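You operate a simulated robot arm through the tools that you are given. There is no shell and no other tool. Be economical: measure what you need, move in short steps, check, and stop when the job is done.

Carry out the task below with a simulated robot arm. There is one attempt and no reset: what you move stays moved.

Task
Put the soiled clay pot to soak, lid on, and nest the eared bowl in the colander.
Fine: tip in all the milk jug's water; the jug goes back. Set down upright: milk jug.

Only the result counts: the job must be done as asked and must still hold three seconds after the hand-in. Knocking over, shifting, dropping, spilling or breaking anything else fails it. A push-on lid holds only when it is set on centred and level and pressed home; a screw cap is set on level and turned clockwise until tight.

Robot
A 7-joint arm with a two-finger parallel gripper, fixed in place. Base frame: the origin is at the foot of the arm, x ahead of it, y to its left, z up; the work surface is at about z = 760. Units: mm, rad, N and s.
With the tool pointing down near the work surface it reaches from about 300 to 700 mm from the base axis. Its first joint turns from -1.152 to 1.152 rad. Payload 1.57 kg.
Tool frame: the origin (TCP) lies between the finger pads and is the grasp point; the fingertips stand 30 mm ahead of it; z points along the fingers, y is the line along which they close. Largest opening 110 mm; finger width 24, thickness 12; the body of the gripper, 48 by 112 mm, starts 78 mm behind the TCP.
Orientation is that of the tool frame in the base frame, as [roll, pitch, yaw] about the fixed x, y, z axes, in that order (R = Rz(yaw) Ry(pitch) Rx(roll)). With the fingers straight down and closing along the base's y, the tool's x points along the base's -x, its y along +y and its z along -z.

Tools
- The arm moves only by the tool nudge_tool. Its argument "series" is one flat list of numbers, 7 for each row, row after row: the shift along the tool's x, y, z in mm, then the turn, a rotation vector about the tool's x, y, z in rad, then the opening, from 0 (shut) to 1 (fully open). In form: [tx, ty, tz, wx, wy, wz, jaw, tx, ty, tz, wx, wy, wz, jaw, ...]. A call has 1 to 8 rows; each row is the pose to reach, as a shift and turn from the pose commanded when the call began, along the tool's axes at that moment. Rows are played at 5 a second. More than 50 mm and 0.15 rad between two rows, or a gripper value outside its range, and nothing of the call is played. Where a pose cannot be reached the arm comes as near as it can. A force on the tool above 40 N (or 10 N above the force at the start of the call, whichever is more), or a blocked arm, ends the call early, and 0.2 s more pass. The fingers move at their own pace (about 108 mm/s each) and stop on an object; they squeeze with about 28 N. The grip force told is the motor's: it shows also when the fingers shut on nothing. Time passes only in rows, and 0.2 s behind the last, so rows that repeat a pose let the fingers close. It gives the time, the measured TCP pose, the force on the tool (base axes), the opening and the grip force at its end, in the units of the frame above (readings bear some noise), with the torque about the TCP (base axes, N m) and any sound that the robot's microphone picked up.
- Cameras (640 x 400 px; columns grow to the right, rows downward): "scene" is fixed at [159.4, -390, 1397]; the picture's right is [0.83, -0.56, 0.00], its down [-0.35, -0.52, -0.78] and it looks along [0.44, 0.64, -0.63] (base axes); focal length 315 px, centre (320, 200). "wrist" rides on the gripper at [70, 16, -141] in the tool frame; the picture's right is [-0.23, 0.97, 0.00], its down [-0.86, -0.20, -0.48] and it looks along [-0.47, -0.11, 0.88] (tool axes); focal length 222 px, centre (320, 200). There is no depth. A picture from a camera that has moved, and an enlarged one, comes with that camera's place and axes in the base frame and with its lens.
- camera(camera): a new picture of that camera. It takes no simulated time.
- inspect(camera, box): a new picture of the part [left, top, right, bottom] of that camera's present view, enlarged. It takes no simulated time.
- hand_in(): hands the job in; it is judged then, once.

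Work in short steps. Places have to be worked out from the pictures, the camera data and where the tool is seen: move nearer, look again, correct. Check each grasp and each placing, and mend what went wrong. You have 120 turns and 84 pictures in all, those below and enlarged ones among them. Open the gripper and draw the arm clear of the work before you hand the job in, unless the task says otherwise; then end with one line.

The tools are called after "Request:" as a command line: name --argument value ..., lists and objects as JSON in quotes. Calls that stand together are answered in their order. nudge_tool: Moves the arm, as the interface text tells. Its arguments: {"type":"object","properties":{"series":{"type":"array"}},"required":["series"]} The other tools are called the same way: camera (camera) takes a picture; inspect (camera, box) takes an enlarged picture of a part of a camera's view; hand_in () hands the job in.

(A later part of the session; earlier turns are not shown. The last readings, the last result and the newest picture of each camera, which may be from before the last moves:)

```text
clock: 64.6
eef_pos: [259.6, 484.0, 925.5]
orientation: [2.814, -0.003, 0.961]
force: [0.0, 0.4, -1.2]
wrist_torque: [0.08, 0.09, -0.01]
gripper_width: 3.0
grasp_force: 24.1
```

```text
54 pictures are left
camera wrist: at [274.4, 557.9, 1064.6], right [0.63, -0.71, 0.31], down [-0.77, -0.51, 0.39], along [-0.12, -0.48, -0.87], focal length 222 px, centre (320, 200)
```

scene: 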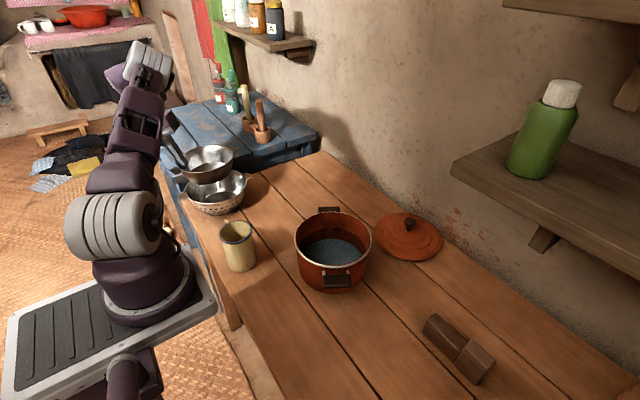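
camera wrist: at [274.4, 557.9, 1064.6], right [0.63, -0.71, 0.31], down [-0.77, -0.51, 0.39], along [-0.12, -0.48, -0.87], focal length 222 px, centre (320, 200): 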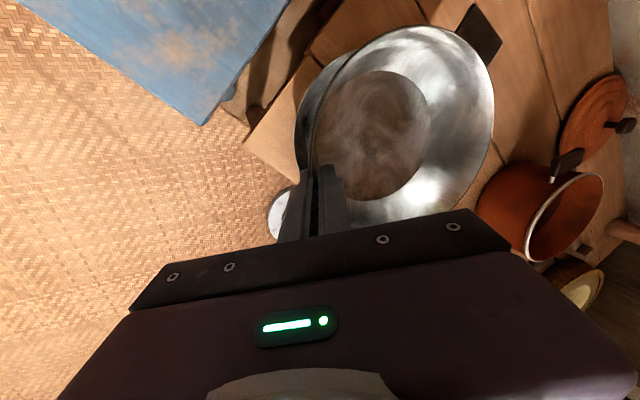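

Reachable. I zoom in to check level and alignment over the colander.

Request:
inspect --camera "scene" --box '[150, 130, 270, 230]'

Request:
inspect --camera "wrist" --box '[230, 10, 510, 240]'

```text
4.00 times, centred on (210, 180) of scene
camera zoom: at [159.4, -390.0, 1397.0], right [0.83, -0.56, 0.0], down [-0.35, -0.52, -0.78], along [0.44, 0.64, -0.63], focal length 1258 px, centre (760, 280)
```

zoom: 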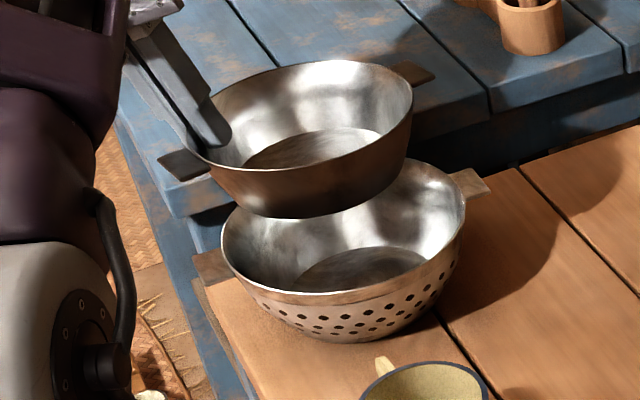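

```text
1.74 times, centred on (370, 125) of wrist
camera zoom: at [274.4, 557.9, 1064.6], right [0.63, -0.71, 0.31], down [-0.77, -0.51, 0.39], along [-0.12, -0.48, -0.87], focal length 386 px, centre (233, 330)
```

zoom: 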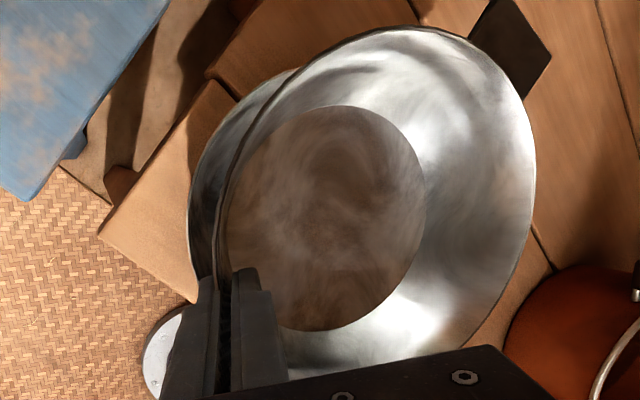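

Bowl is aligned to within a few mm. I lower toward the colander, biased 4 mm away from the finger side.

Request:
nudge_tool --series '[0, -2, 16, 0, 0, 0, 0, 0, -7, 32, 0, 0, 0, 0, 0, -12, 48, 0, 0, 0, 0, 0, -16, 60, 0, 0, 0, 0, 0, -20.5, 72.3, 0, 0, 0, 0]'

Request:
inspect --camera "scene" --box '[150, 130, 270, 230]'

Request:
inspect --camera "wrist" --box '[230, 10, 510, 240]'

```text
clock: 65.8
eef_pos: [263.3, 480.3, 853.4]
orientation: [2.814, -0.008, 0.962]
force: [-11.0, 4.5, 30.2]
wrist_torque: [0.06, -0.4, 0.02]
gripper_width: 5.8
grasp_force: 25.8
```

```text
4.00 times, centred on (210, 180) of scene
camera zoom: at [158.9, -390.3, 1396.9], right [0.83, -0.56, 0.0], down [-0.35, -0.52, -0.78], along [0.44, 0.64, -0.63], focal length 1258 px, centre (760, 280)
```

zoom: 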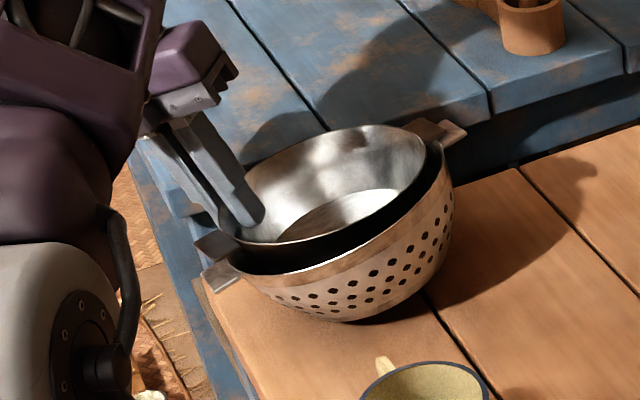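

```text
1.74 times, centred on (370, 125) of wrist
camera zoom: at [278.6, 556.1, 992.9], right [0.63, -0.72, 0.31], down [-0.77, -0.51, 0.38], along [-0.12, -0.48, -0.87], focal length 386 px, centre (233, 330)
```

zoom: 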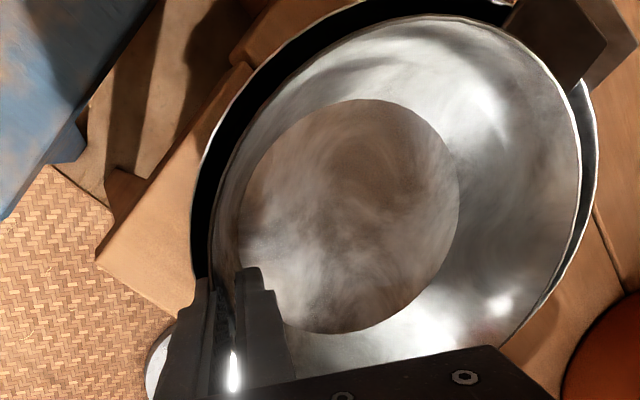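

Force 30 N – the outer finger presses the colander rim and tips it. I back up 12 mm at once.

Request:
nudge_tool --series '[0, 1.3, -3.8, 0, 0, 0, 0, 0, 2.6, -7.6, 0, 0, 0, 0, 0, 3.9, -11.4, 0, 0, 0, 0]'

Request:
inspect --camera "scene" --box '[150, 130, 270, 230]'

Request:
inspect --camera "wrist" --box '[230, 10, 510, 240]'

```text
clock: 66.6
eef_pos: [265.1, 480.9, 863.1]
orientation: [2.815, -0.001, 0.96]
force: [0.8, -0.5, -1.4]
wrist_torque: [0.01, 0.06, -0.05]
gripper_width: 2.8
grasp_force: 24.2
```

```text
4.00 times, centred on (210, 180) of scene
camera zoom: at [159.4, -390.0, 1397.0], right [0.83, -0.56, 0.0], down [-0.35, -0.52, -0.78], along [0.44, 0.64, -0.63], focal length 1258 px, centre (760, 280)
```

zoom: 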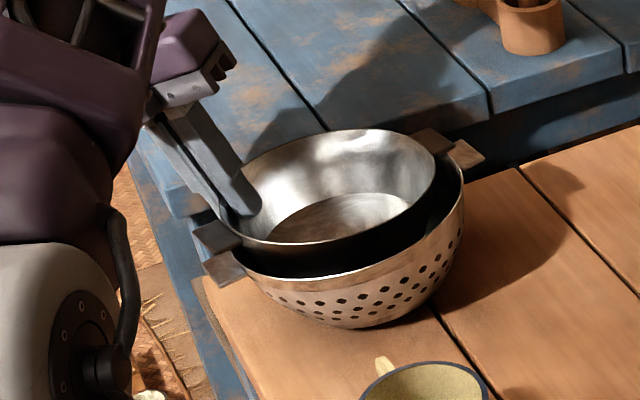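

```text
1.74 times, centred on (370, 125) of wrist
camera zoom: at [279.9, 555.9, 1001.0], right [0.63, -0.71, 0.31], down [-0.77, -0.51, 0.39], along [-0.12, -0.48, -0.87], focal length 386 px, centre (233, 330)
```

zoom: 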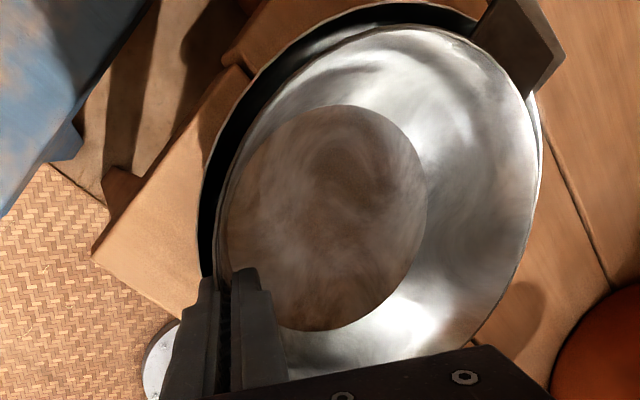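

Force is back to bowl weight only, but the colander may be shifted. I raise more to see it.

Request:
nudge_tool --series '[0, 6, -18, 0, 0, 0, 0, 0, 13, -38, 0, 0, 0, 0, 0, 21, -62, 0, 0, 0, 0]'

Request:
inspect --camera "scene" --box '[150, 130, 270, 230]'

Request:
camera --camera "wrist"

```text
clock: 67.4
eef_pos: [264.3, 481.9, 928.5]
orientation: [2.813, -0.003, 0.961]
force: [0.1, 0.2, -0.5]
wrist_torque: [0.04, 0.08, 0.04]
gripper_width: 2.9
grasp_force: 23.8
```

```text
4.00 times, centred on (210, 180) of scene
camera zoom: at [159.4, -390.0, 1397.0], right [0.83, -0.56, 0.0], down [-0.35, -0.52, -0.78], along [0.44, 0.64, -0.63], focal length 1258 px, centre (760, 280)
```

zoom: 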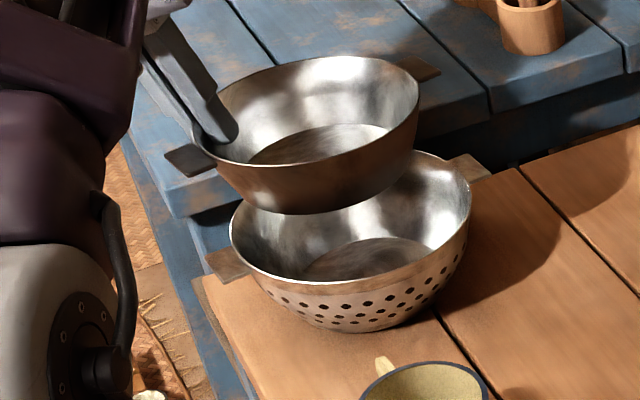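

```text
46 pictures are left
camera wrist: at [279.4, 556.8, 1066.5], right [0.63, -0.71, 0.31], down [-0.77, -0.51, 0.39], along [-0.12, -0.48, -0.87], focal length 222 px, centre (320, 200)
```

wrist: 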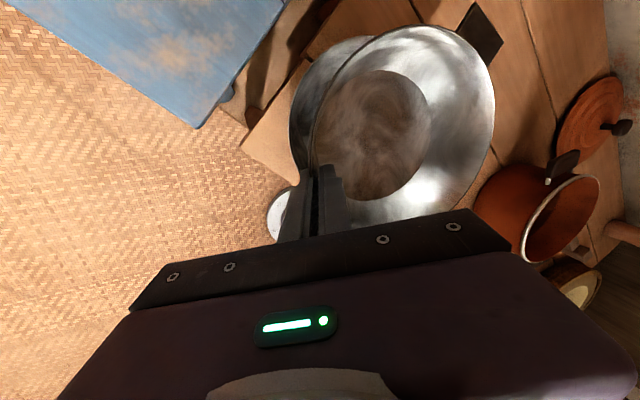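

Colander is flat again but shifted ~1 cm. I zoom to measure bowl versus colander precisely in the same view.

Request:
inspect --camera "scene" --box '[190, 138, 280, 215]'

```text
5.19 times, centred on (235, 176) of scene
camera zoom: at [159.4, -390.0, 1397.0], right [0.83, -0.56, 0.0], down [-0.35, -0.52, -0.78], along [0.44, 0.64, -0.63], focal length 1634 px, centre (762, 322)
```

zoom: 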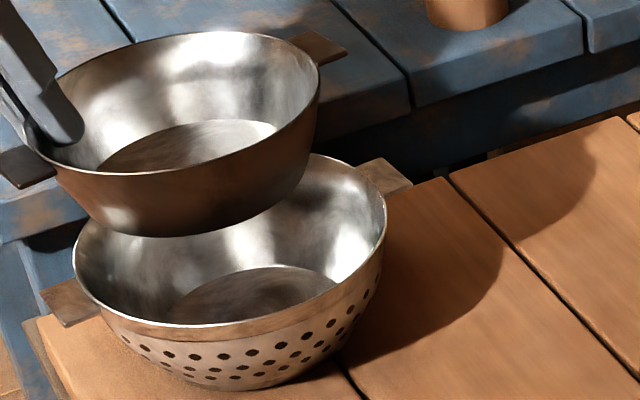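

Relative measurement: colander centre now ≈(+10,+7) from the bowl centre. I shift the bowl (16,2.5) so the finger side gets ~8 mm extra clearance, then lower part way.

Request:
nudge_tool --series '[6, 6, 2, 0, 0, 0, 0, 11.2, 11, 3.8, 0, 0, 0, 0, 11.2, 5, 21, 0, 0, 0, 0, 11.2, -1, 39, 0, 0, 0, 0, 11.2, -7, 56, 0, 0, 0, 0, 11.2, -9, 62.5, 0, 0, 0, 0]'

Request:
inspect --camera "scene" --box '[190, 138, 280, 215]'

Request:
inspect --camera "wrist" --box '[230, 10, 510, 240]'

```text
clock: 68.8
eef_pos: [280.2, 481.7, 865.0]
orientation: [2.812, -0.003, 0.962]
force: [0.1, -0.2, -1.5]
wrist_torque: [0.08, 0.06, -0.02]
gripper_width: 2.5
grasp_force: 23.9
```

```text
5.19 times, centred on (235, 176) of scene
camera zoom: at [159.4, -390.0, 1397.0], right [0.83, -0.56, 0.0], down [-0.35, -0.52, -0.78], along [0.44, 0.64, -0.63], focal length 1634 px, centre (762, 322)
```

zoom: 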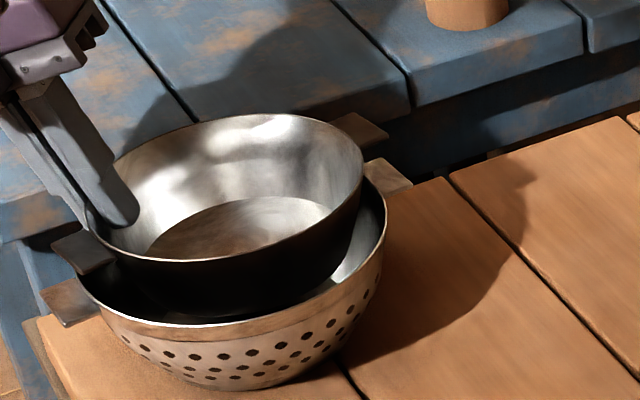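

```text
1.74 times, centred on (370, 125) of wrist
camera zoom: at [295.8, 558.3, 1003.1], right [0.63, -0.71, 0.31], down [-0.77, -0.51, 0.39], along [-0.12, -0.48, -0.87], focal length 386 px, centre (233, 330)
```

zoom: 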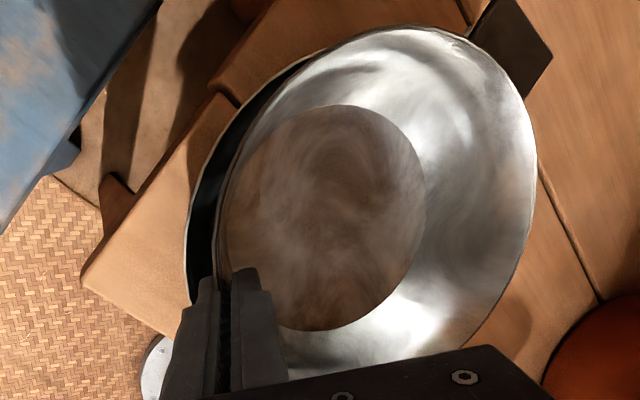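

Looks clear on the finger side. Lower 10 mm and read force.

Request:
nudge_tool --series '[0, -1.6, 4.7, 0, 0, 0, 0, 0, -3.2, 9.5, 0, 0, 0, 0]'

Request:
nudge_tool --series '[0, -0.8, 2.4, 0, 0, 0, 0, 0, -1.6, 4.7, 0, 0, 0, 0]'

```text
clock: 69.4
eef_pos: [282.4, 482.4, 855.7]
orientation: [2.814, -0.003, 0.961]
force: [0.9, -1.3, 0.5]
wrist_torque: [0.02, 0.0, -0.03]
gripper_width: 2.7
grasp_force: 23.8
```

```text
clock: 70.0
eef_pos: [281.4, 484.4, 850.4]
orientation: [2.814, -0.004, 0.962]
force: [0.1, -1.4, 3.4]
wrist_torque: [0.0, -0.02, -0.02]
gripper_width: 2.6
grasp_force: 24.0
```

Light contact (3 N) at TCP z≈850. I look at what touches.

Request:
inspect --camera "scene" --box '[190, 138, 280, 215]'

Request:
inspect --camera "wrist" --box '[230, 10, 510, 240]'

```text
5.19 times, centred on (235, 176) of scene
camera zoom: at [159.4, -390.1, 1397.0], right [0.83, -0.56, 0.0], down [-0.35, -0.52, -0.78], along [0.44, 0.64, -0.63], focal length 1634 px, centre (762, 322)
```

zoom: 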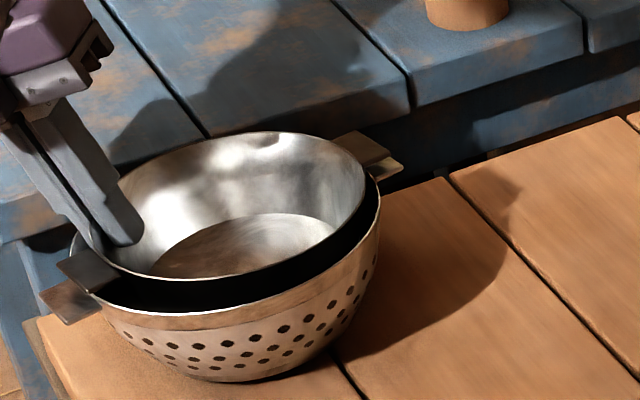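

```text
1.74 times, centred on (370, 125) of wrist
camera zoom: at [295.4, 558.8, 989.6], right [0.63, -0.71, 0.31], down [-0.77, -0.51, 0.39], along [-0.12, -0.48, -0.87], focal length 386 px, centre (233, 330)
```

zoom: 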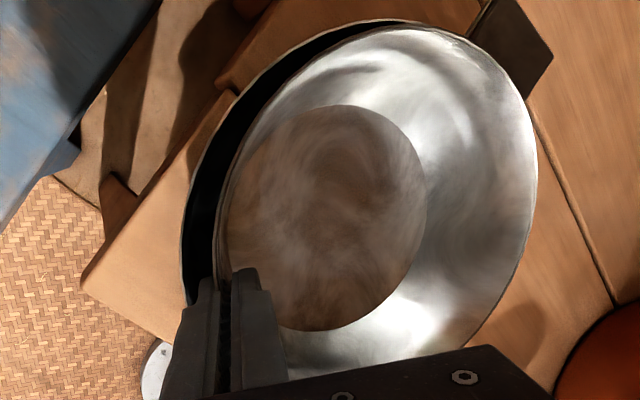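

The bowl base seems to touch the colander's near wall (bowl ~10 mm too near the camera). I raise 6 mm, shift ~10 mm away from the camera, and re-look.

Request:
nudge_tool --series '[0, 1.9, -5.7, 0, 0, 0, 0, 5, 1.9, -5.7, 0, 0, 0, 0, 10, 1.9, -5.7, 0, 0, 0, 0]'

Request:
inspect --camera "scene" --box '[190, 138, 280, 215]'

```text
clock: 70.8
eef_pos: [286.1, 492.5, 856.4]
orientation: [2.814, -0.006, 0.963]
force: [-1.2, -1.7, -0.6]
wrist_torque: [0.04, 0.05, -0.08]
gripper_width: 2.3
grasp_force: 23.7
```

```text
5.19 times, centred on (235, 176) of scene
camera zoom: at [159.4, -390.0, 1397.0], right [0.83, -0.56, 0.0], down [-0.35, -0.52, -0.78], along [0.44, 0.64, -0.63], focal length 1634 px, centre (762, 322)
```

zoom: 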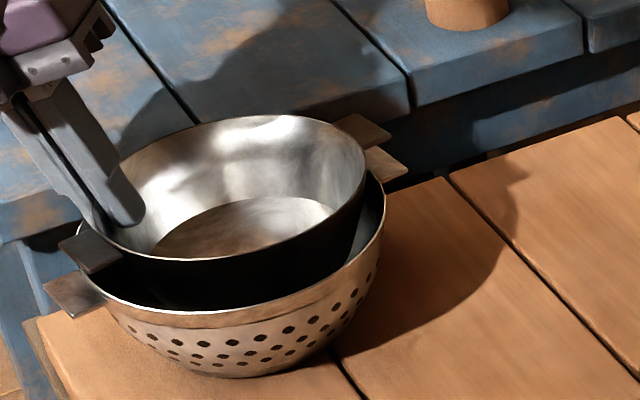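

The colander still looks a bit tilted; I raise 12 mm to free it and re-measure.

Request:
nudge_tool --series '[0, 1.9, -5.7, 0, 0, 0, 0, 0, 3.9, -11.4, 0, 0, 0, 0, 0, 3.9, -11.4, 0, 0, 0, 0]'

Request:
inspect --camera "scene" --box '[190, 138, 280, 215]'

Request:
inspect --camera "wrist" --box '[230, 10, 510, 240]'

```text
clock: 71.6
eef_pos: [285.0, 494.2, 870.0]
orientation: [2.814, -0.003, 0.961]
force: [-0.3, -0.7, 0.0]
wrist_torque: [0.02, 0.1, -0.03]
gripper_width: 2.6
grasp_force: 24.0
```

```text
5.19 times, centred on (235, 176) of scene
camera zoom: at [159.4, -390.0, 1397.0], right [0.83, -0.56, 0.0], down [-0.35, -0.52, -0.78], along [0.44, 0.64, -0.63], focal length 1634 px, centre (762, 322)
```

zoom: 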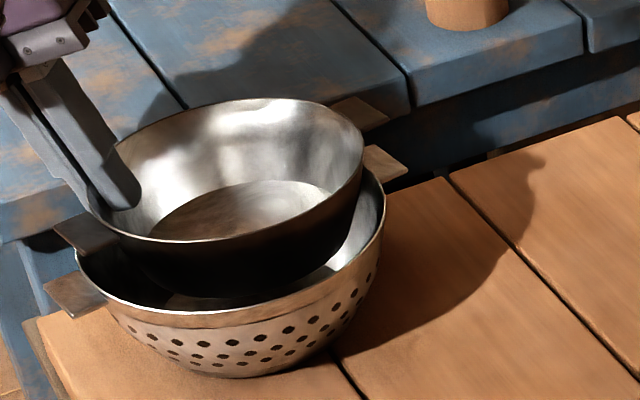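

```text
1.74 times, centred on (370, 125) of wrist
camera zoom: at [301.2, 567.9, 1007.9], right [0.63, -0.71, 0.31], down [-0.77, -0.51, 0.39], along [-0.12, -0.48, -0.87], focal length 386 px, centre (233, 330)
```

zoom: 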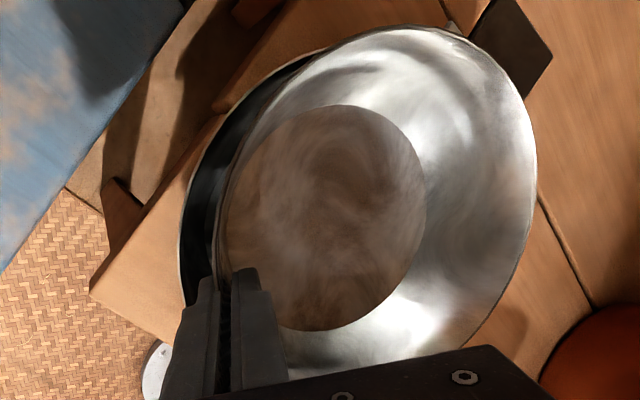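

The colander looks different; I zoom on it to check it is flat and where the table edge is.

Request:
inspect --camera "scene" --box '[180, 165, 260, 220]'

```text
7.27 times, centred on (220, 192) of scene
camera zoom: at [159.4, -390.0, 1397.0], right [0.83, -0.56, 0.0], down [-0.35, -0.52, -0.78], along [0.44, 0.64, -0.63], focal length 2288 px, centre (1047, 254)
```

zoom: 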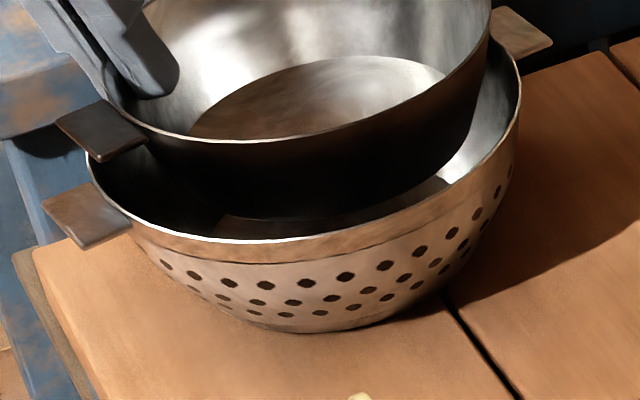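

Re-solving the geometry: colander rim is actually at z≈834 (height ~75), so the bowl has been ~17 mm too far from the camera, colander centre ≈(342,433). I raise and shift the bowl by (−5.5,−17).

Request:
nudge_tool --series '[0, 2.5, -7, 0, 0, 0, 0, 0, 4.9, -14.2, 0, 0, 0, 0, -8, 7.3, -13.4, 0, 0, 0, 0, -17.1, 9.8, -12.5, 0, 0, 0, 0, -17.1, 9.8, -12.5, 0, 0, 0, 0]'

Request:
inspect --camera "scene" --box '[180, 145, 260, 215]'

```text
clock: 72.8
eef_pos: [281.7, 474.7, 885.3]
orientation: [2.815, -0.004, 0.962]
force: [-0.7, 0.5, -1.7]
wrist_torque: [0.06, 0.1, 0.0]
gripper_width: 2.6
grasp_force: 24.3
```

```text
5.71 times, centred on (220, 180) of scene
camera zoom: at [159.4, -390.0, 1397.0], right [0.83, -0.56, 0.0], down [-0.35, -0.52, -0.78], along [0.44, 0.64, -0.63], focal length 1798 px, centre (891, 314)
```

zoom: 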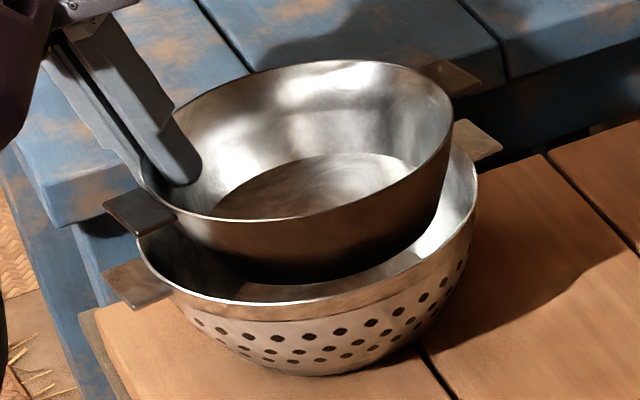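

Now H offset ≈0 and ~4 mm bias away from the finger, as intended. Lower in stages with force checks.

Request:
nudge_tool --series '[0, -2.2, 6.3, 0, 0, 0, 0, 0, -4.4, 12.6, 0, 0, 0, 0, 0, -6.5, 18.9, 0, 0, 0, 0]'

Request:
nudge_tool --series '[0, -1, 2.8, 0, 0, 0, 0, 0, -1.9, 5.7, 0, 0, 0, 0]'

Request:
inspect --camera "scene" --box '[180, 145, 260, 215]'

```text
clock: 73.6
eef_pos: [281.2, 475.8, 865.3]
orientation: [2.814, -0.005, 0.963]
force: [0.4, -0.6, -1.1]
wrist_torque: [0.04, 0.12, -0.03]
gripper_width: 2.4
grasp_force: 24.5
```

```text
clock: 74.2
eef_pos: [281.4, 476.9, 857.9]
orientation: [2.813, -0.003, 0.962]
force: [0.3, 1.4, -0.3]
wrist_torque: [0.0, 0.07, 0.02]
gripper_width: 2.6
grasp_force: 23.9
```

```text
5.71 times, centred on (220, 180) of scene
camera zoom: at [159.4, -390.0, 1397.0], right [0.83, -0.56, 0.0], down [-0.35, -0.52, -0.78], along [0.44, 0.64, -0.63], focal length 1798 px, centre (891, 314)
```

zoom: 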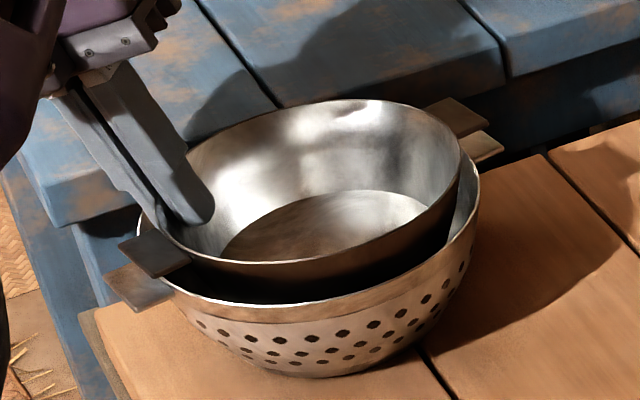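

Nicely inside. I creep lower 3 mm at a time.

Request:
nudge_tool --series '[0, -0.5, 1.4, 0, 0, 0, 0, 0, -1, 2.8, 0, 0, 0, 0]'

Request:
nudge_tool --series '[0, -0.5, 1.4, 0, 0, 0, 0, 0, -1, 2.8, 0, 0, 0, 0]'

```text
clock: 74.8
eef_pos: [280.8, 475.2, 855.7]
orientation: [2.813, -0.003, 0.962]
force: [0.2, 1.5, -0.3]
wrist_torque: [0.01, 0.02, 0.07]
gripper_width: 2.8
grasp_force: 24.6
```

```text
clock: 75.4
eef_pos: [280.7, 474.0, 851.9]
orientation: [2.815, -0.004, 0.962]
force: [0.2, 0.1, -1.5]
wrist_torque: [0.05, 0.09, 0.03]
gripper_width: 2.5
grasp_force: 24.1
```

Still free. Two more small steps.

Request:
nudge_tool --series '[0, -0.5, 1.4, 0, 0, 0, 0, 0, -1, 2.8, 0, 0, 0, 0]'

Request:
nudge_tool --series '[0, -0.5, 1.4, 0, 0, 0, 0, 0, -0.7, 2, 0, 0, 0, 0]'

Request:
inspect --camera "scene" --box '[180, 145, 260, 215]'

```text
clock: 76.0
eef_pos: [279.4, 476.5, 850.7]
orientation: [2.813, -0.004, 0.961]
force: [-0.2, 0.7, -0.6]
wrist_torque: [0.02, 0.01, 0.03]
gripper_width: 2.7
grasp_force: 23.8
```

```text
clock: 76.6
eef_pos: [280.3, 476.8, 847.5]
orientation: [2.813, -0.004, 0.962]
force: [-0.6, 1.3, 9.2]
wrist_torque: [-0.13, -0.18, 0.13]
gripper_width: 2.7
grasp_force: 24.3
```

```text
5.71 times, centred on (220, 180) of scene
camera zoom: at [159.3, -390.1, 1397.0], right [0.83, -0.56, 0.0], down [-0.35, -0.52, -0.78], along [0.44, 0.64, -0.63], focal length 1798 px, centre (891, 314)
```

zoom: 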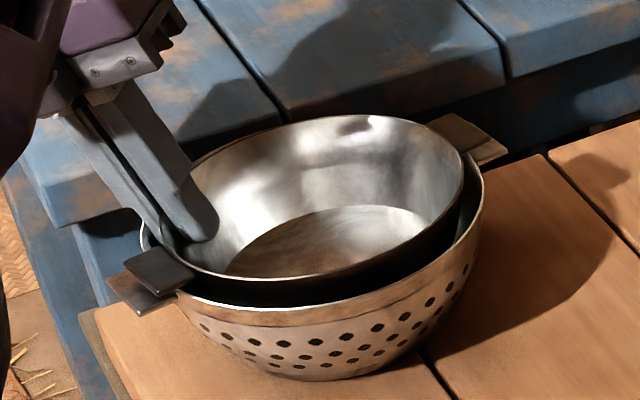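

Firm contact, ears almost on the colander rim. Back off 1.5 mm, open just a little and withdraw along the tool axis.

Request:
nudge_tool --series '[0, 0.5, -1.4, 0, 0, 0, 0, 0, 0.5, -1.4, 0, 0, 0, 0.05, 0, 0.5, -1.4, 0, 0, 0, 0.06, 0, 0.5, -1.4, 0, 0, 0, 0.06]'

Request:
inspect --camera "scene" --box '[180, 145, 260, 215]'

```text
clock: 77.6
eef_pos: [280.2, 475.3, 849.7]
orientation: [2.814, -0.005, 0.962]
force: [0.5, -0.2, -0.6]
wrist_torque: [0.0, -0.05, 0.01]
gripper_width: 6.1
grasp_force: 0.1
```

```text
5.71 times, centred on (220, 180) of scene
camera zoom: at [159.4, -390.0, 1397.0], right [0.83, -0.56, 0.0], down [-0.35, -0.52, -0.78], along [0.44, 0.64, -0.63], focal length 1798 px, centre (891, 314)
```

zoom: 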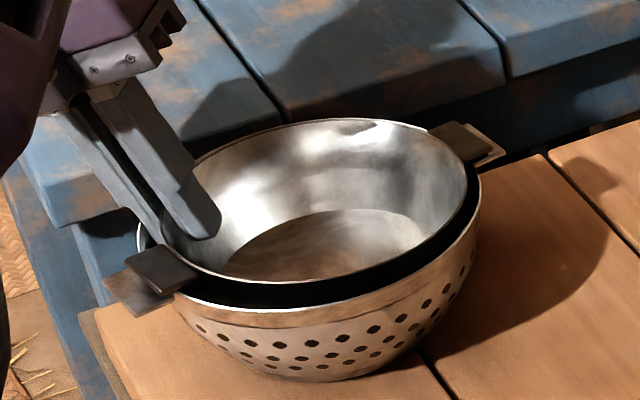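

Released; bowl settled level in the colander. I withdraw along the tool axis and view.

Request:
nudge_tool --series '[0, 0, -5, 0, 0, 0, 0.06, 0, 0, -12, 0, 0, 0, 0.06, 0, 0, -22, 0, 0, 0, 0.06, 0, 0, -40, 0, 0, 0, 0.06, 0, 0, -65, 0, 0, 0, 0.1, 0, 0, -95, 0, 0, 0, 0.2]'

Request:
inspect --camera "scene" --box '[180, 145, 260, 215]'

Request:
camera --camera "wrist"

```text
clock: 79.0
eef_pos: [255.0, 493.5, 938.4]
orientation: [2.814, -0.004, 0.963]
force: [0.9, 0.7, 0.0]
wrist_torque: [-0.01, 0.0, -0.04]
gripper_width: 22.1
grasp_force: 0.1
```

```text
5.71 times, centred on (220, 180) of scene
camera zoom: at [159.4, -390.0, 1397.0], right [0.83, -0.56, 0.0], down [-0.35, -0.52, -0.78], along [0.44, 0.64, -0.63], focal length 1798 px, centre (891, 314)
```

zoom: 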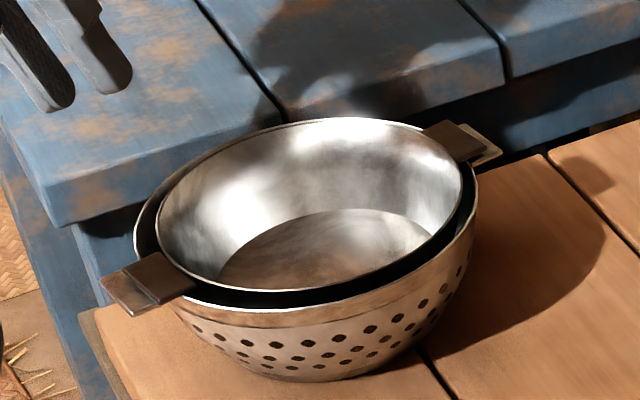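

```text
31 pictures are left
camera wrist: at [269.9, 568.4, 1077.1], right [0.63, -0.71, 0.31], down [-0.77, -0.51, 0.39], along [-0.12, -0.48, -0.87], focal length 222 px, centre (320, 200)
```

wrist: 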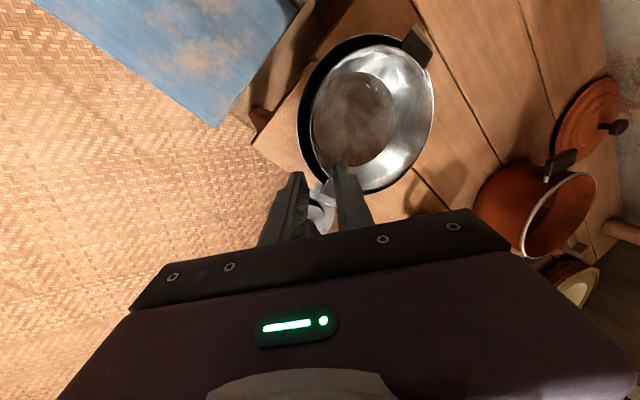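

Bowl is nested neatly, ears over the colander's ears. Next the lid: I level the tool, rise, and swing back toward the lid.

Request:
nudge_tool --series '[0, 0, -20, 0.11, 0, 0, 0.4, 0, 0, -40, 0.22, 0, 0, 0.6, 0, 0, -60, 0.33, 0, 0, 0.8]'

Request:
nudge_tool --series '[-27, 32, -4, 0, 0, -0.15, 1, -54, 64, -8, 0, 0, -0.3, 1, -81, 64, -12, 0, 0, -0.45, 1, -108, 84, -16, 0, 0, -0.6, 1, -135, 104, -20, 0, 0, -0.75, 1, -162, 124, -24, 0, 0, -0.9, 1, -189, 144, -28, 0, 0, -1.05, 1, -215, 164, -30, 0, 0, -1.18, 1]'

```text
clock: 79.8
eef_pos: [237.9, 502.2, 993.6]
orientation: [-3.138, -0.001, 0.962]
force: [-0.2, 0.6, -0.6]
wrist_torque: [0.03, 0.0, -0.02]
gripper_width: 88.0
grasp_force: 0.0
```

```text
clock: 81.6
eef_pos: [252.4, 232.0, 1024.1]
orientation: [3.139, -0.006, 2.145]
force: [0.7, -0.2, 0.1]
wrist_torque: [0.01, -0.02, 0.01]
gripper_width: 110.2
grasp_force: 0.0
```

Request:
nudge_tool --series '[-41, 14, -2, 0, 0, -0.125, 1, -83, 29, -4, 0, 0, -0.25, 1, -125, 43, -6, 0, 0, -0.375, 1, -166, 57, -8, 0, 0, -0.5, 1, -208, 72, -10, 0, 0, -0.625, 1, -250, 86, -12, 0, 0, -0.75, 1, -291, 100, -14, 0, 0, -0.875, 1, -333, 115, -16, 0, 0, -0.996, 1]'

Request:
camera --camera "wrist"

```text
clock: 83.4
eef_pos: [530.0, 14.1, 1037.3]
orientation: [3.137, -0.001, 3.141]
force: [0.1, -0.5, 0.7]
wrist_torque: [-0.01, 0.03, 0.01]
gripper_width: 110.2
grasp_force: 0.0
```

```text
30 pictures are left
camera wrist: at [460.8, 31.0, 1179.0], right [0.23, 0.97, 0.0], down [0.85, -0.2, 0.48], along [0.47, -0.11, -0.88], focal length 222 px, centre (320, 200)
```

wrist: 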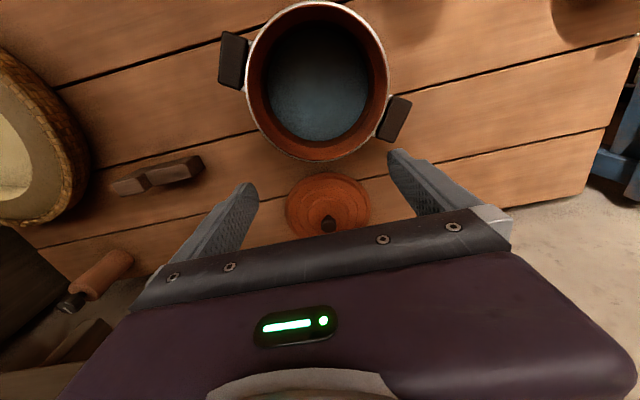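

Pot centre ≈(479,27), rim R≈91, lid ≈(716,−8), knob head ~z 810. I approach the lid with the tool tilted forward 0.35 rad to gain reach.

Request:
nudge_tool --series '[-20, -3, 18, 0, -0.05, 0, 0.9, -40, -6, 36, 0, -0.1, 0, 0.8, -60, -8, 55, 0, -0.15, 0, 0.7, -80, -11, 73, 0, -0.2, 0, 0.6, -100, -14, 91, 0, -0.25, 0, 0.6, -120, -17, 110, 0, -0.3, 0, 0.6, -140, -20, 128, 0, -0.35, 0, 0.6, -158.6, -22, 146, 0, -0.35, 0, 0.6]'

Request:
camera --camera "wrist"

Request:
inspect --camera "scene" --box '[340, 140, 480, 280]'

```text
clock: 85.2
eef_pos: [687.7, -9.6, 893.7]
orientation: [3.138, 0.351, 3.137]
force: [-0.5, 0.5, 0.0]
wrist_torque: [-0.02, 0.0, -0.04]
gripper_width: 65.9
grasp_force: 0.1
```

```text
29 pictures are left
camera wrist: at [572.9, 9.0, 1002.3], right [0.22, 0.97, 0.08], down [0.64, -0.2, 0.74], along [0.74, -0.11, -0.66], focal length 222 px, centre (320, 200)
```

wrist: 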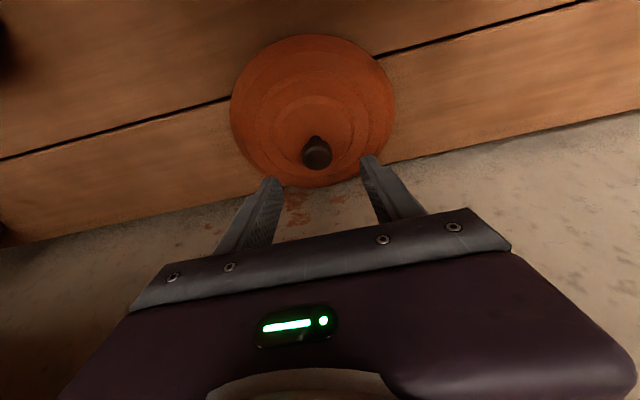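

```text
2.86 times, centred on (410, 210) of scene
camera zoom: at [159.4, -390.0, 1397.0], right [0.83, -0.56, 0.0], down [-0.35, -0.52, -0.78], along [0.44, 0.64, -0.63], focal length 899 px, centre (63, 171)
```

zoom: 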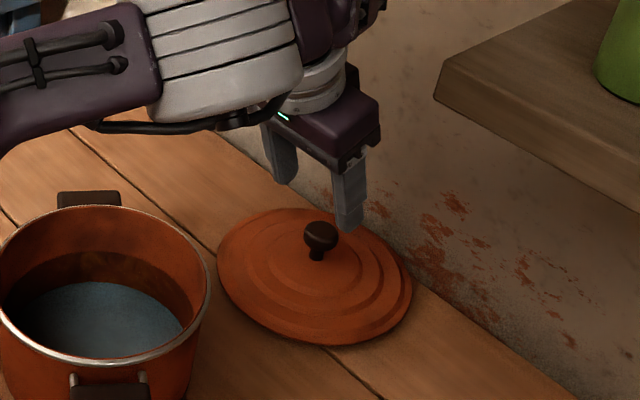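

Knob at ≈(714,−8.5); the tool axis points right at it. Advance 60 mm and check.

Request:
nudge_tool --series '[0, 1, 15, 0, 0, 0, 0.6, 0, 1, 30, 0, 0, 0, 0.6, 0, 1, 45, 0, 0, 0, 0.6, 0, 1, 60, 0, 0, 0, 0.6]'

Request:
inspect --camera "scene" --box '[370, 180, 470, 270]'

Request:
inspect --camera "wrist" --box '[220, 20, 440, 240]'

```text
clock: 86.2
eef_pos: [708.5, -6.3, 836.4]
orientation: [3.138, 0.352, 3.138]
force: [-0.8, 0.3, -0.2]
wrist_torque: [0.03, 0.0, 0.0]
gripper_width: 65.9
grasp_force: 0.1
```

```text
4.44 times, centred on (420, 225) of scene
camera zoom: at [159.4, -390.0, 1397.0], right [0.83, -0.56, 0.0], down [-0.35, -0.52, -0.78], along [0.44, 0.64, -0.63], focal length 1398 px, centre (-124, 89)
```

zoom: 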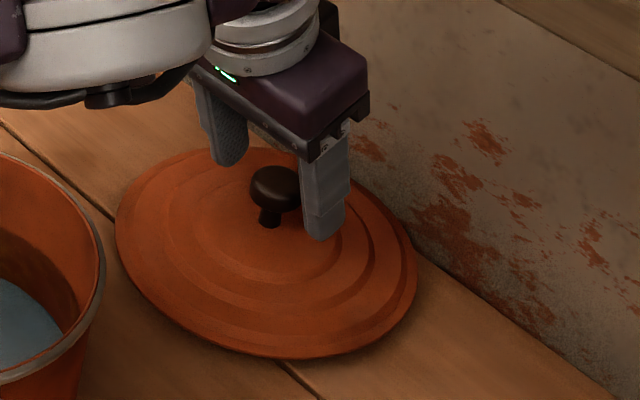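

```text
1.82 times, centred on (330, 130) of wrist
camera zoom: at [594.4, 10.9, 944.2], right [0.22, 0.97, 0.08], down [0.64, -0.2, 0.74], along [0.74, -0.11, -0.66], focal length 404 px, centre (302, 327)
```

zoom: 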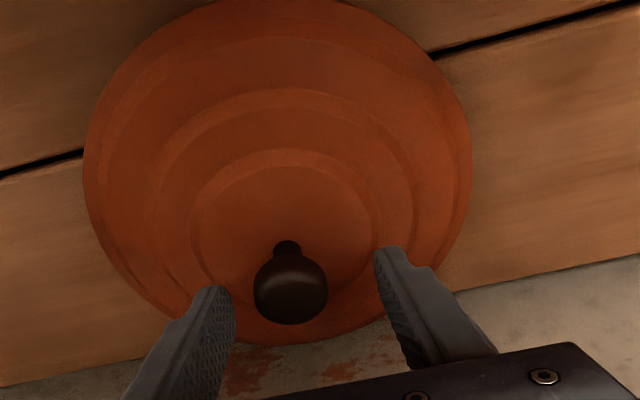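

Knob at (715,−10). Shift −4 mm in y, advance 21 mm, then close.

Request:
nudge_tool --series '[0, -4, 7, 0, 0, 0, 0.6, 0, -4, 14, 0, 0, 0, 0.6, 0, -4, 21, 0, 0, 0, 0.6]'

Request:
inspect --camera "scene" --box '[370, 180, 470, 270]'

```text
clock: 87.2
eef_pos: [717.0, -11.8, 821.5]
orientation: [3.137, 0.358, 3.134]
force: [0.5, -2.6, 6.6]
wrist_torque: [-0.09, -0.01, 0.02]
gripper_width: 68.2
grasp_force: 1.4
stopped in row 3: the force on the tool passed its limit at 42 N (the readings are from after the stop); the commanded pose is now the measured one
```

```text
4.44 times, centred on (420, 225) of scene
camera zoom: at [159.3, -390.0, 1397.0], right [0.83, -0.56, 0.0], down [-0.35, -0.52, -0.78], along [0.44, 0.64, -0.63], focal length 1398 px, centre (-124, 89)
```

zoom: 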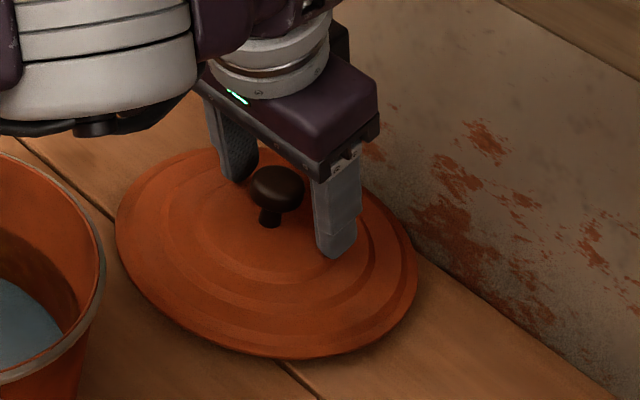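

Fingertips touched the lid's dome (tips at ~z 789). Back off 4 mm and close on the knob.

Request:
nudge_tool --series '[0, 0, -4, 0, 0, 0, 0.6, 0, 0, -4, 0, 0, 0, 0.45, 0, 0, -4, 0, 0, 0, 0.35, 0, 0, -4, 0, 0, 0, 0.25, 0, 0, -4, 0, 0, 0, 0.1, 0, 0, -4, 0, 0, 0, 0.1]'

Request:
inspect --camera "scene" --box '[370, 180, 470, 270]'

Request:
inspect --camera "wrist" --box '[220, 20, 440, 240]'

```text
clock: 88.6
eef_pos: [715.3, -11.0, 824.3]
orientation: [3.137, 0.357, 3.135]
force: [0.7, 0.6, 0.2]
wrist_torque: [-0.16, 0.1, -0.06]
gripper_width: 31.6
grasp_force: 27.7
```

```text
4.44 times, centred on (420, 225) of scene
camera zoom: at [159.4, -390.0, 1397.0], right [0.83, -0.56, 0.0], down [-0.35, -0.52, -0.78], along [0.44, 0.64, -0.63], focal length 1398 px, centre (-124, 89)
```

zoom: 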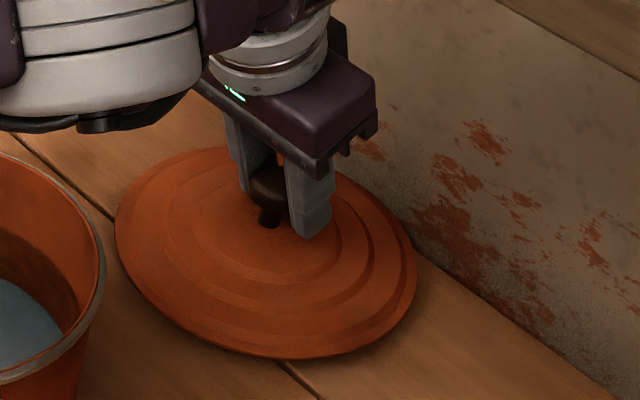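

```text
1.82 times, centred on (330, 130) of wrist
camera zoom: at [600.1, 7.1, 931.2], right [0.22, 0.97, 0.08], down [0.63, -0.21, 0.75], along [0.74, -0.11, -0.66], focal length 404 px, centre (302, 327)
```

zoom: 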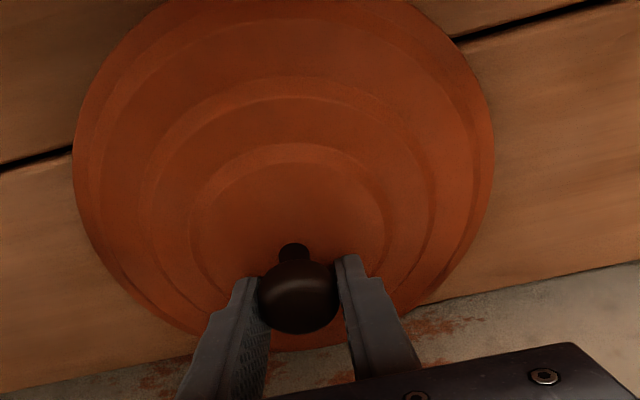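

Knob gripped. Lift 15 mm and check it hangs level.

Request:
nudge_tool --series '[-1.7, 0, -4.7, 0, 0, 0, 0.1, -3.5, 0, -9.4, 0, 0, 0, 0.1, -5.3, 0, -14, 0, 0, 0, 0.1]'

Request:
nudge_tool --series '[-8, 0, -23, 0, 0, 0, 0.1, -18, 0, -47, 0, 0, 0, 0.1, -27, 0, -72, 0, 0, 0, 0.1, -39, 0, -103, 0, 0, 0, 0.1]'

Request:
inspect --camera "scene" --box '[280, 140, 480, 300]'

```text
clock: 89.4
eef_pos: [714.9, -10.0, 838.0]
orientation: [3.14, 0.358, 3.134]
force: [0.1, 0.5, -2.1]
wrist_torque: [0.03, -0.04, 0.03]
gripper_width: 31.5
grasp_force: 28.3
```

```text
clock: 90.4
eef_pos: [716.4, -10.9, 949.3]
orientation: [3.14, 0.354, 3.134]
force: [0.2, -0.6, -1.9]
wrist_torque: [0.02, 0.0, -0.01]
gripper_width: 31.3
grasp_force: 28.4
```

```text
2.50 times, centred on (380, 220) of scene
camera zoom: at [159.4, -390.0, 1397.0], right [0.83, -0.56, 0.0], down [-0.35, -0.52, -0.78], along [0.44, 0.64, -0.63], focal length 786 px, centre (170, 150)
```

zoom: 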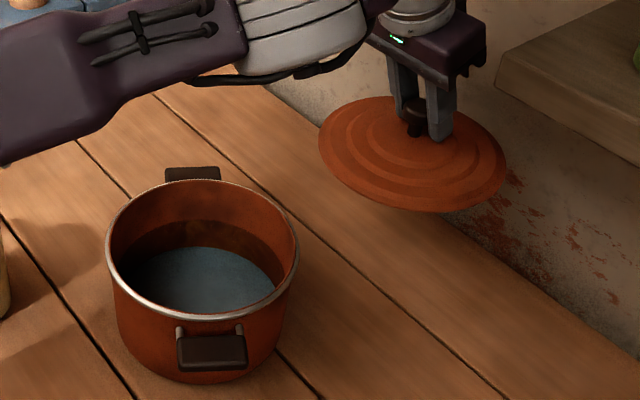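

Lid hangs level. Carry it over the pot at the same height.

Request:
nudge_tool --series '[14, 2, -5, 0, 0, 0, 0.1, 45, 7, -17, 0, 0, 0, 0.1, 78, 13, -29, 0, 0, 0, 0.1, 112, 18, -42, 0, 0, 0, 0.1, 146, 24, -55, 0, 0, 0, 0.1, 180, 29, -67, 0, 0, 0, 0.1, 210, 34, -78, 0, 0, 0, 0.1, 223, 36.2, -83.3, 0, 0, 0, 0.1]'

Request:
inspect --camera "scene" --box '[270, 150, 410, 300]'

Request:
camera --camera "wrist"

```text
clock: 92.2
eef_pos: [477.6, 24.8, 947.0]
orientation: [3.138, 0.358, 3.136]
force: [0.3, 0.3, -2.1]
wrist_torque: [0.01, -0.02, 0.04]
gripper_width: 31.4
grasp_force: 28.0
```

```text
2.67 times, centred on (340, 225) of scene
camera zoom: at [159.4, -390.0, 1397.0], right [0.83, -0.56, 0.0], down [-0.35, -0.52, -0.78], along [0.44, 0.64, -0.63], focal length 839 px, centre (267, 133)
```

zoom: 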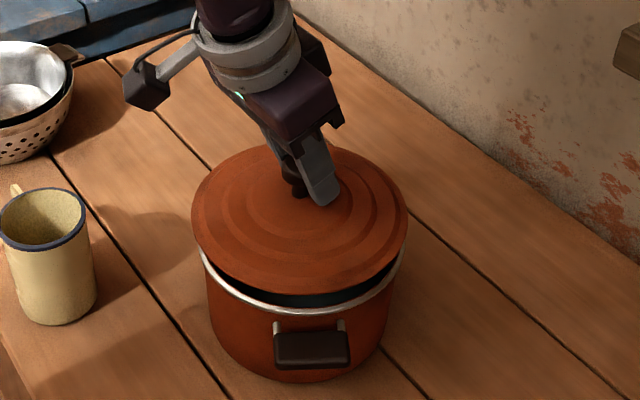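

```text
20 pictures are left
camera wrist: at [363.0, 43.1, 1054.4], right [0.22, 0.97, 0.08], down [0.63, -0.21, 0.75], along [0.74, -0.11, -0.66], focal length 222 px, centre (320, 200)
```

wrist: 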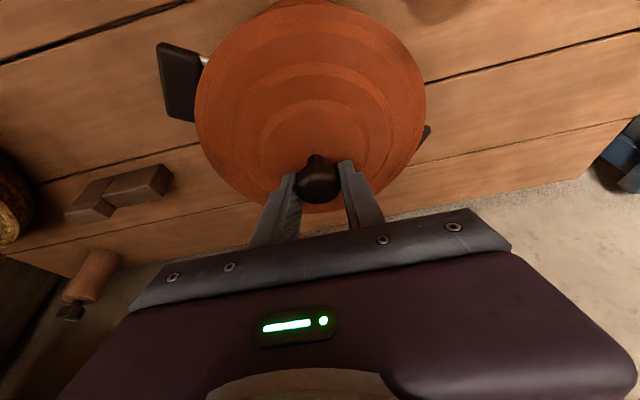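

Lid hovers ~30 mm over the pot. Zoom to measure the relative centring.

Request:
inspect --camera "scene" --box '[282, 212, 382, 274]'

```text
6.40 times, centred on (332, 243) of scene
camera zoom: at [159.4, -390.0, 1397.0], right [0.83, -0.56, 0.0], down [-0.35, -0.52, -0.78], along [0.44, 0.64, -0.63], focal length 2014 px, centre (243, -75)
```

zoom: 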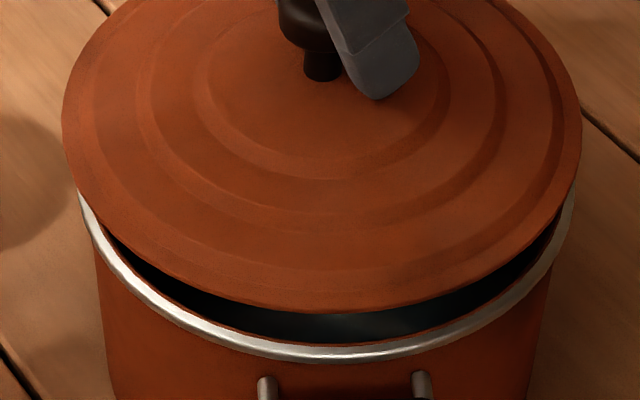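

Small offset: shift about (+1.7,+1) mm and lower 24 mm, then look again.

Request:
nudge_tool --series '[1, 1, 8, 0, 0, 0, 0.1, 4, 1, 16, 0, 0, 0, 0.1, 6.8, 1, 23, 0, 0, 0, 0.1, 6.8, 1, 23, 0, 0, 0, 0.1]'

Request:
inspect --camera "scene" --box '[282, 212, 382, 274]'

```text
clock: 92.9
eef_pos: [481.2, 28.2, 933.6]
orientation: [3.136, 0.366, 3.134]
force: [0.9, 0.0, 9.4]
wrist_torque: [0.37, -0.69, 0.03]
gripper_width: 31.5
grasp_force: 28.3
stopped in row 3: the force on the tool passed its limit at 62 N (the readings are from after the stop); the commanded pose is now the measured one
```

```text
6.40 times, centred on (332, 243) of scene
camera zoom: at [159.3, -390.0, 1397.0], right [0.83, -0.56, 0.0], down [-0.35, -0.52, -0.78], along [0.44, 0.64, -0.63], focal length 2014 px, centre (243, -75)
```

zoom: 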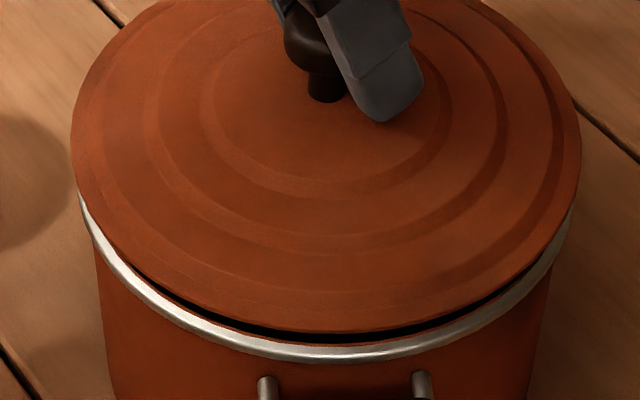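

Hit the rim after only ~13 mm (62 N peak), contact toward the far (+x,+y) side—the lid has a plug flange. Raise 8 mm, restore the pitch, and look.

Request:
nudge_tool --series '[-1.4, 0, -3.7, 0, 0, 0, 0.1, -2.8, 0, -7.5, 0, 0.008, 0, 0.1, -2.8, 0, -7.5, 0, 0.008, 0, 0.1]'

Request:
inspect --camera "scene" --box '[277, 195, 387, 285]'

Request:
inspect --camera "wrist" --box '[150, 0, 450, 220]'

```text
clock: 93.7
eef_pos: [480.7, 26.3, 938.9]
orientation: [3.138, 0.355, 3.132]
force: [-0.1, 0.4, -2.9]
wrist_torque: [-0.02, 0.01, 0.03]
gripper_width: 31.5
grasp_force: 28.6
```

```text
4.44 times, centred on (332, 240) of scene
camera zoom: at [159.4, -390.0, 1397.0], right [0.83, -0.56, 0.0], down [-0.35, -0.52, -0.78], along [0.44, 0.64, -0.63], focal length 1398 px, centre (267, 22)
```

zoom: 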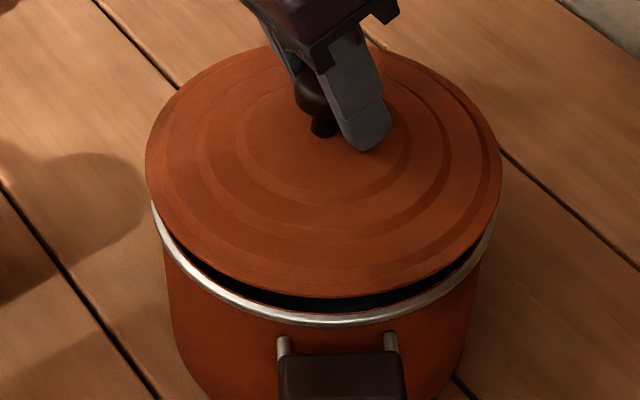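

```text
1.82 times, centred on (300, 110) of wrist
camera zoom: at [366.9, 45.1, 1046.3], right [0.22, 0.97, 0.08], down [0.63, -0.21, 0.75], along [0.74, -0.11, -0.66], focal length 404 px, centre (356, 364)
```

zoom: 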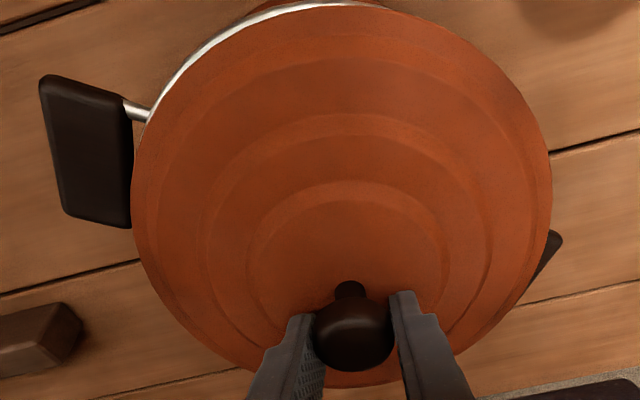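

Refitted: pot rim z≈866 and the lid is ~5 mm too far along the view direction, consistent with the torque. Shift (−2.8,−4.1) and lower gently 6 mm.

Request:
nudge_tool --series '[2.6, -4.1, -1, 0, 0, 0, 0.1, 3.3, -4.1, 0.9, 0, 0, 0, 0.1, 4, -4.1, 2.8, 0, 0, 0, 0.1, 4.7, -4.1, 4.6, 0, 0, 0, 0.1]'

Request:
nudge_tool --series '[0.35, 0, 0.94, 0, 0, 0, 0.1, 0.7, 0, 1.9, 0, 0, 0, 0.1]'

```text
clock: 94.7
eef_pos: [477.9, 23.8, 933.7]
orientation: [3.137, 0.356, 3.132]
force: [-0.2, 0.1, -2.3]
wrist_torque: [0.02, -0.04, -0.02]
gripper_width: 31.6
grasp_force: 27.9
```

```text
clock: 95.3
eef_pos: [477.2, 23.4, 932.6]
orientation: [3.138, 0.357, 3.133]
force: [-0.5, 0.1, -1.9]
wrist_torque: [0.01, 0.02, -0.02]
gripper_width: 31.5
grasp_force: 27.9
```

Still free. Lower in 2 mm calls watching force and torque.

Request:
nudge_tool --series '[0.35, 0, 0.94, 0, 0, 0, 0.1, 0.7, 0, 1.9, 0, 0, 0, 0.1]'

Request:
nudge_tool --series '[0.35, 0, 0.94, 0, 0, 0, 0.1, 0.7, 0, 1.9, 0, 0, 0, 0.1]'

```text
clock: 95.9
eef_pos: [478.9, 22.3, 928.9]
orientation: [3.139, 0.356, 3.132]
force: [-0.2, 0.6, -2.5]
wrist_torque: [0.02, 0.0, 0.0]
gripper_width: 31.4
grasp_force: 27.7
```

```text
clock: 96.5
eef_pos: [478.0, 23.3, 926.0]
orientation: [3.138, 0.357, 3.133]
force: [0.1, 0.5, -2.1]
wrist_torque: [0.0, -0.03, 0.02]
gripper_width: 31.3
grasp_force: 27.7
```

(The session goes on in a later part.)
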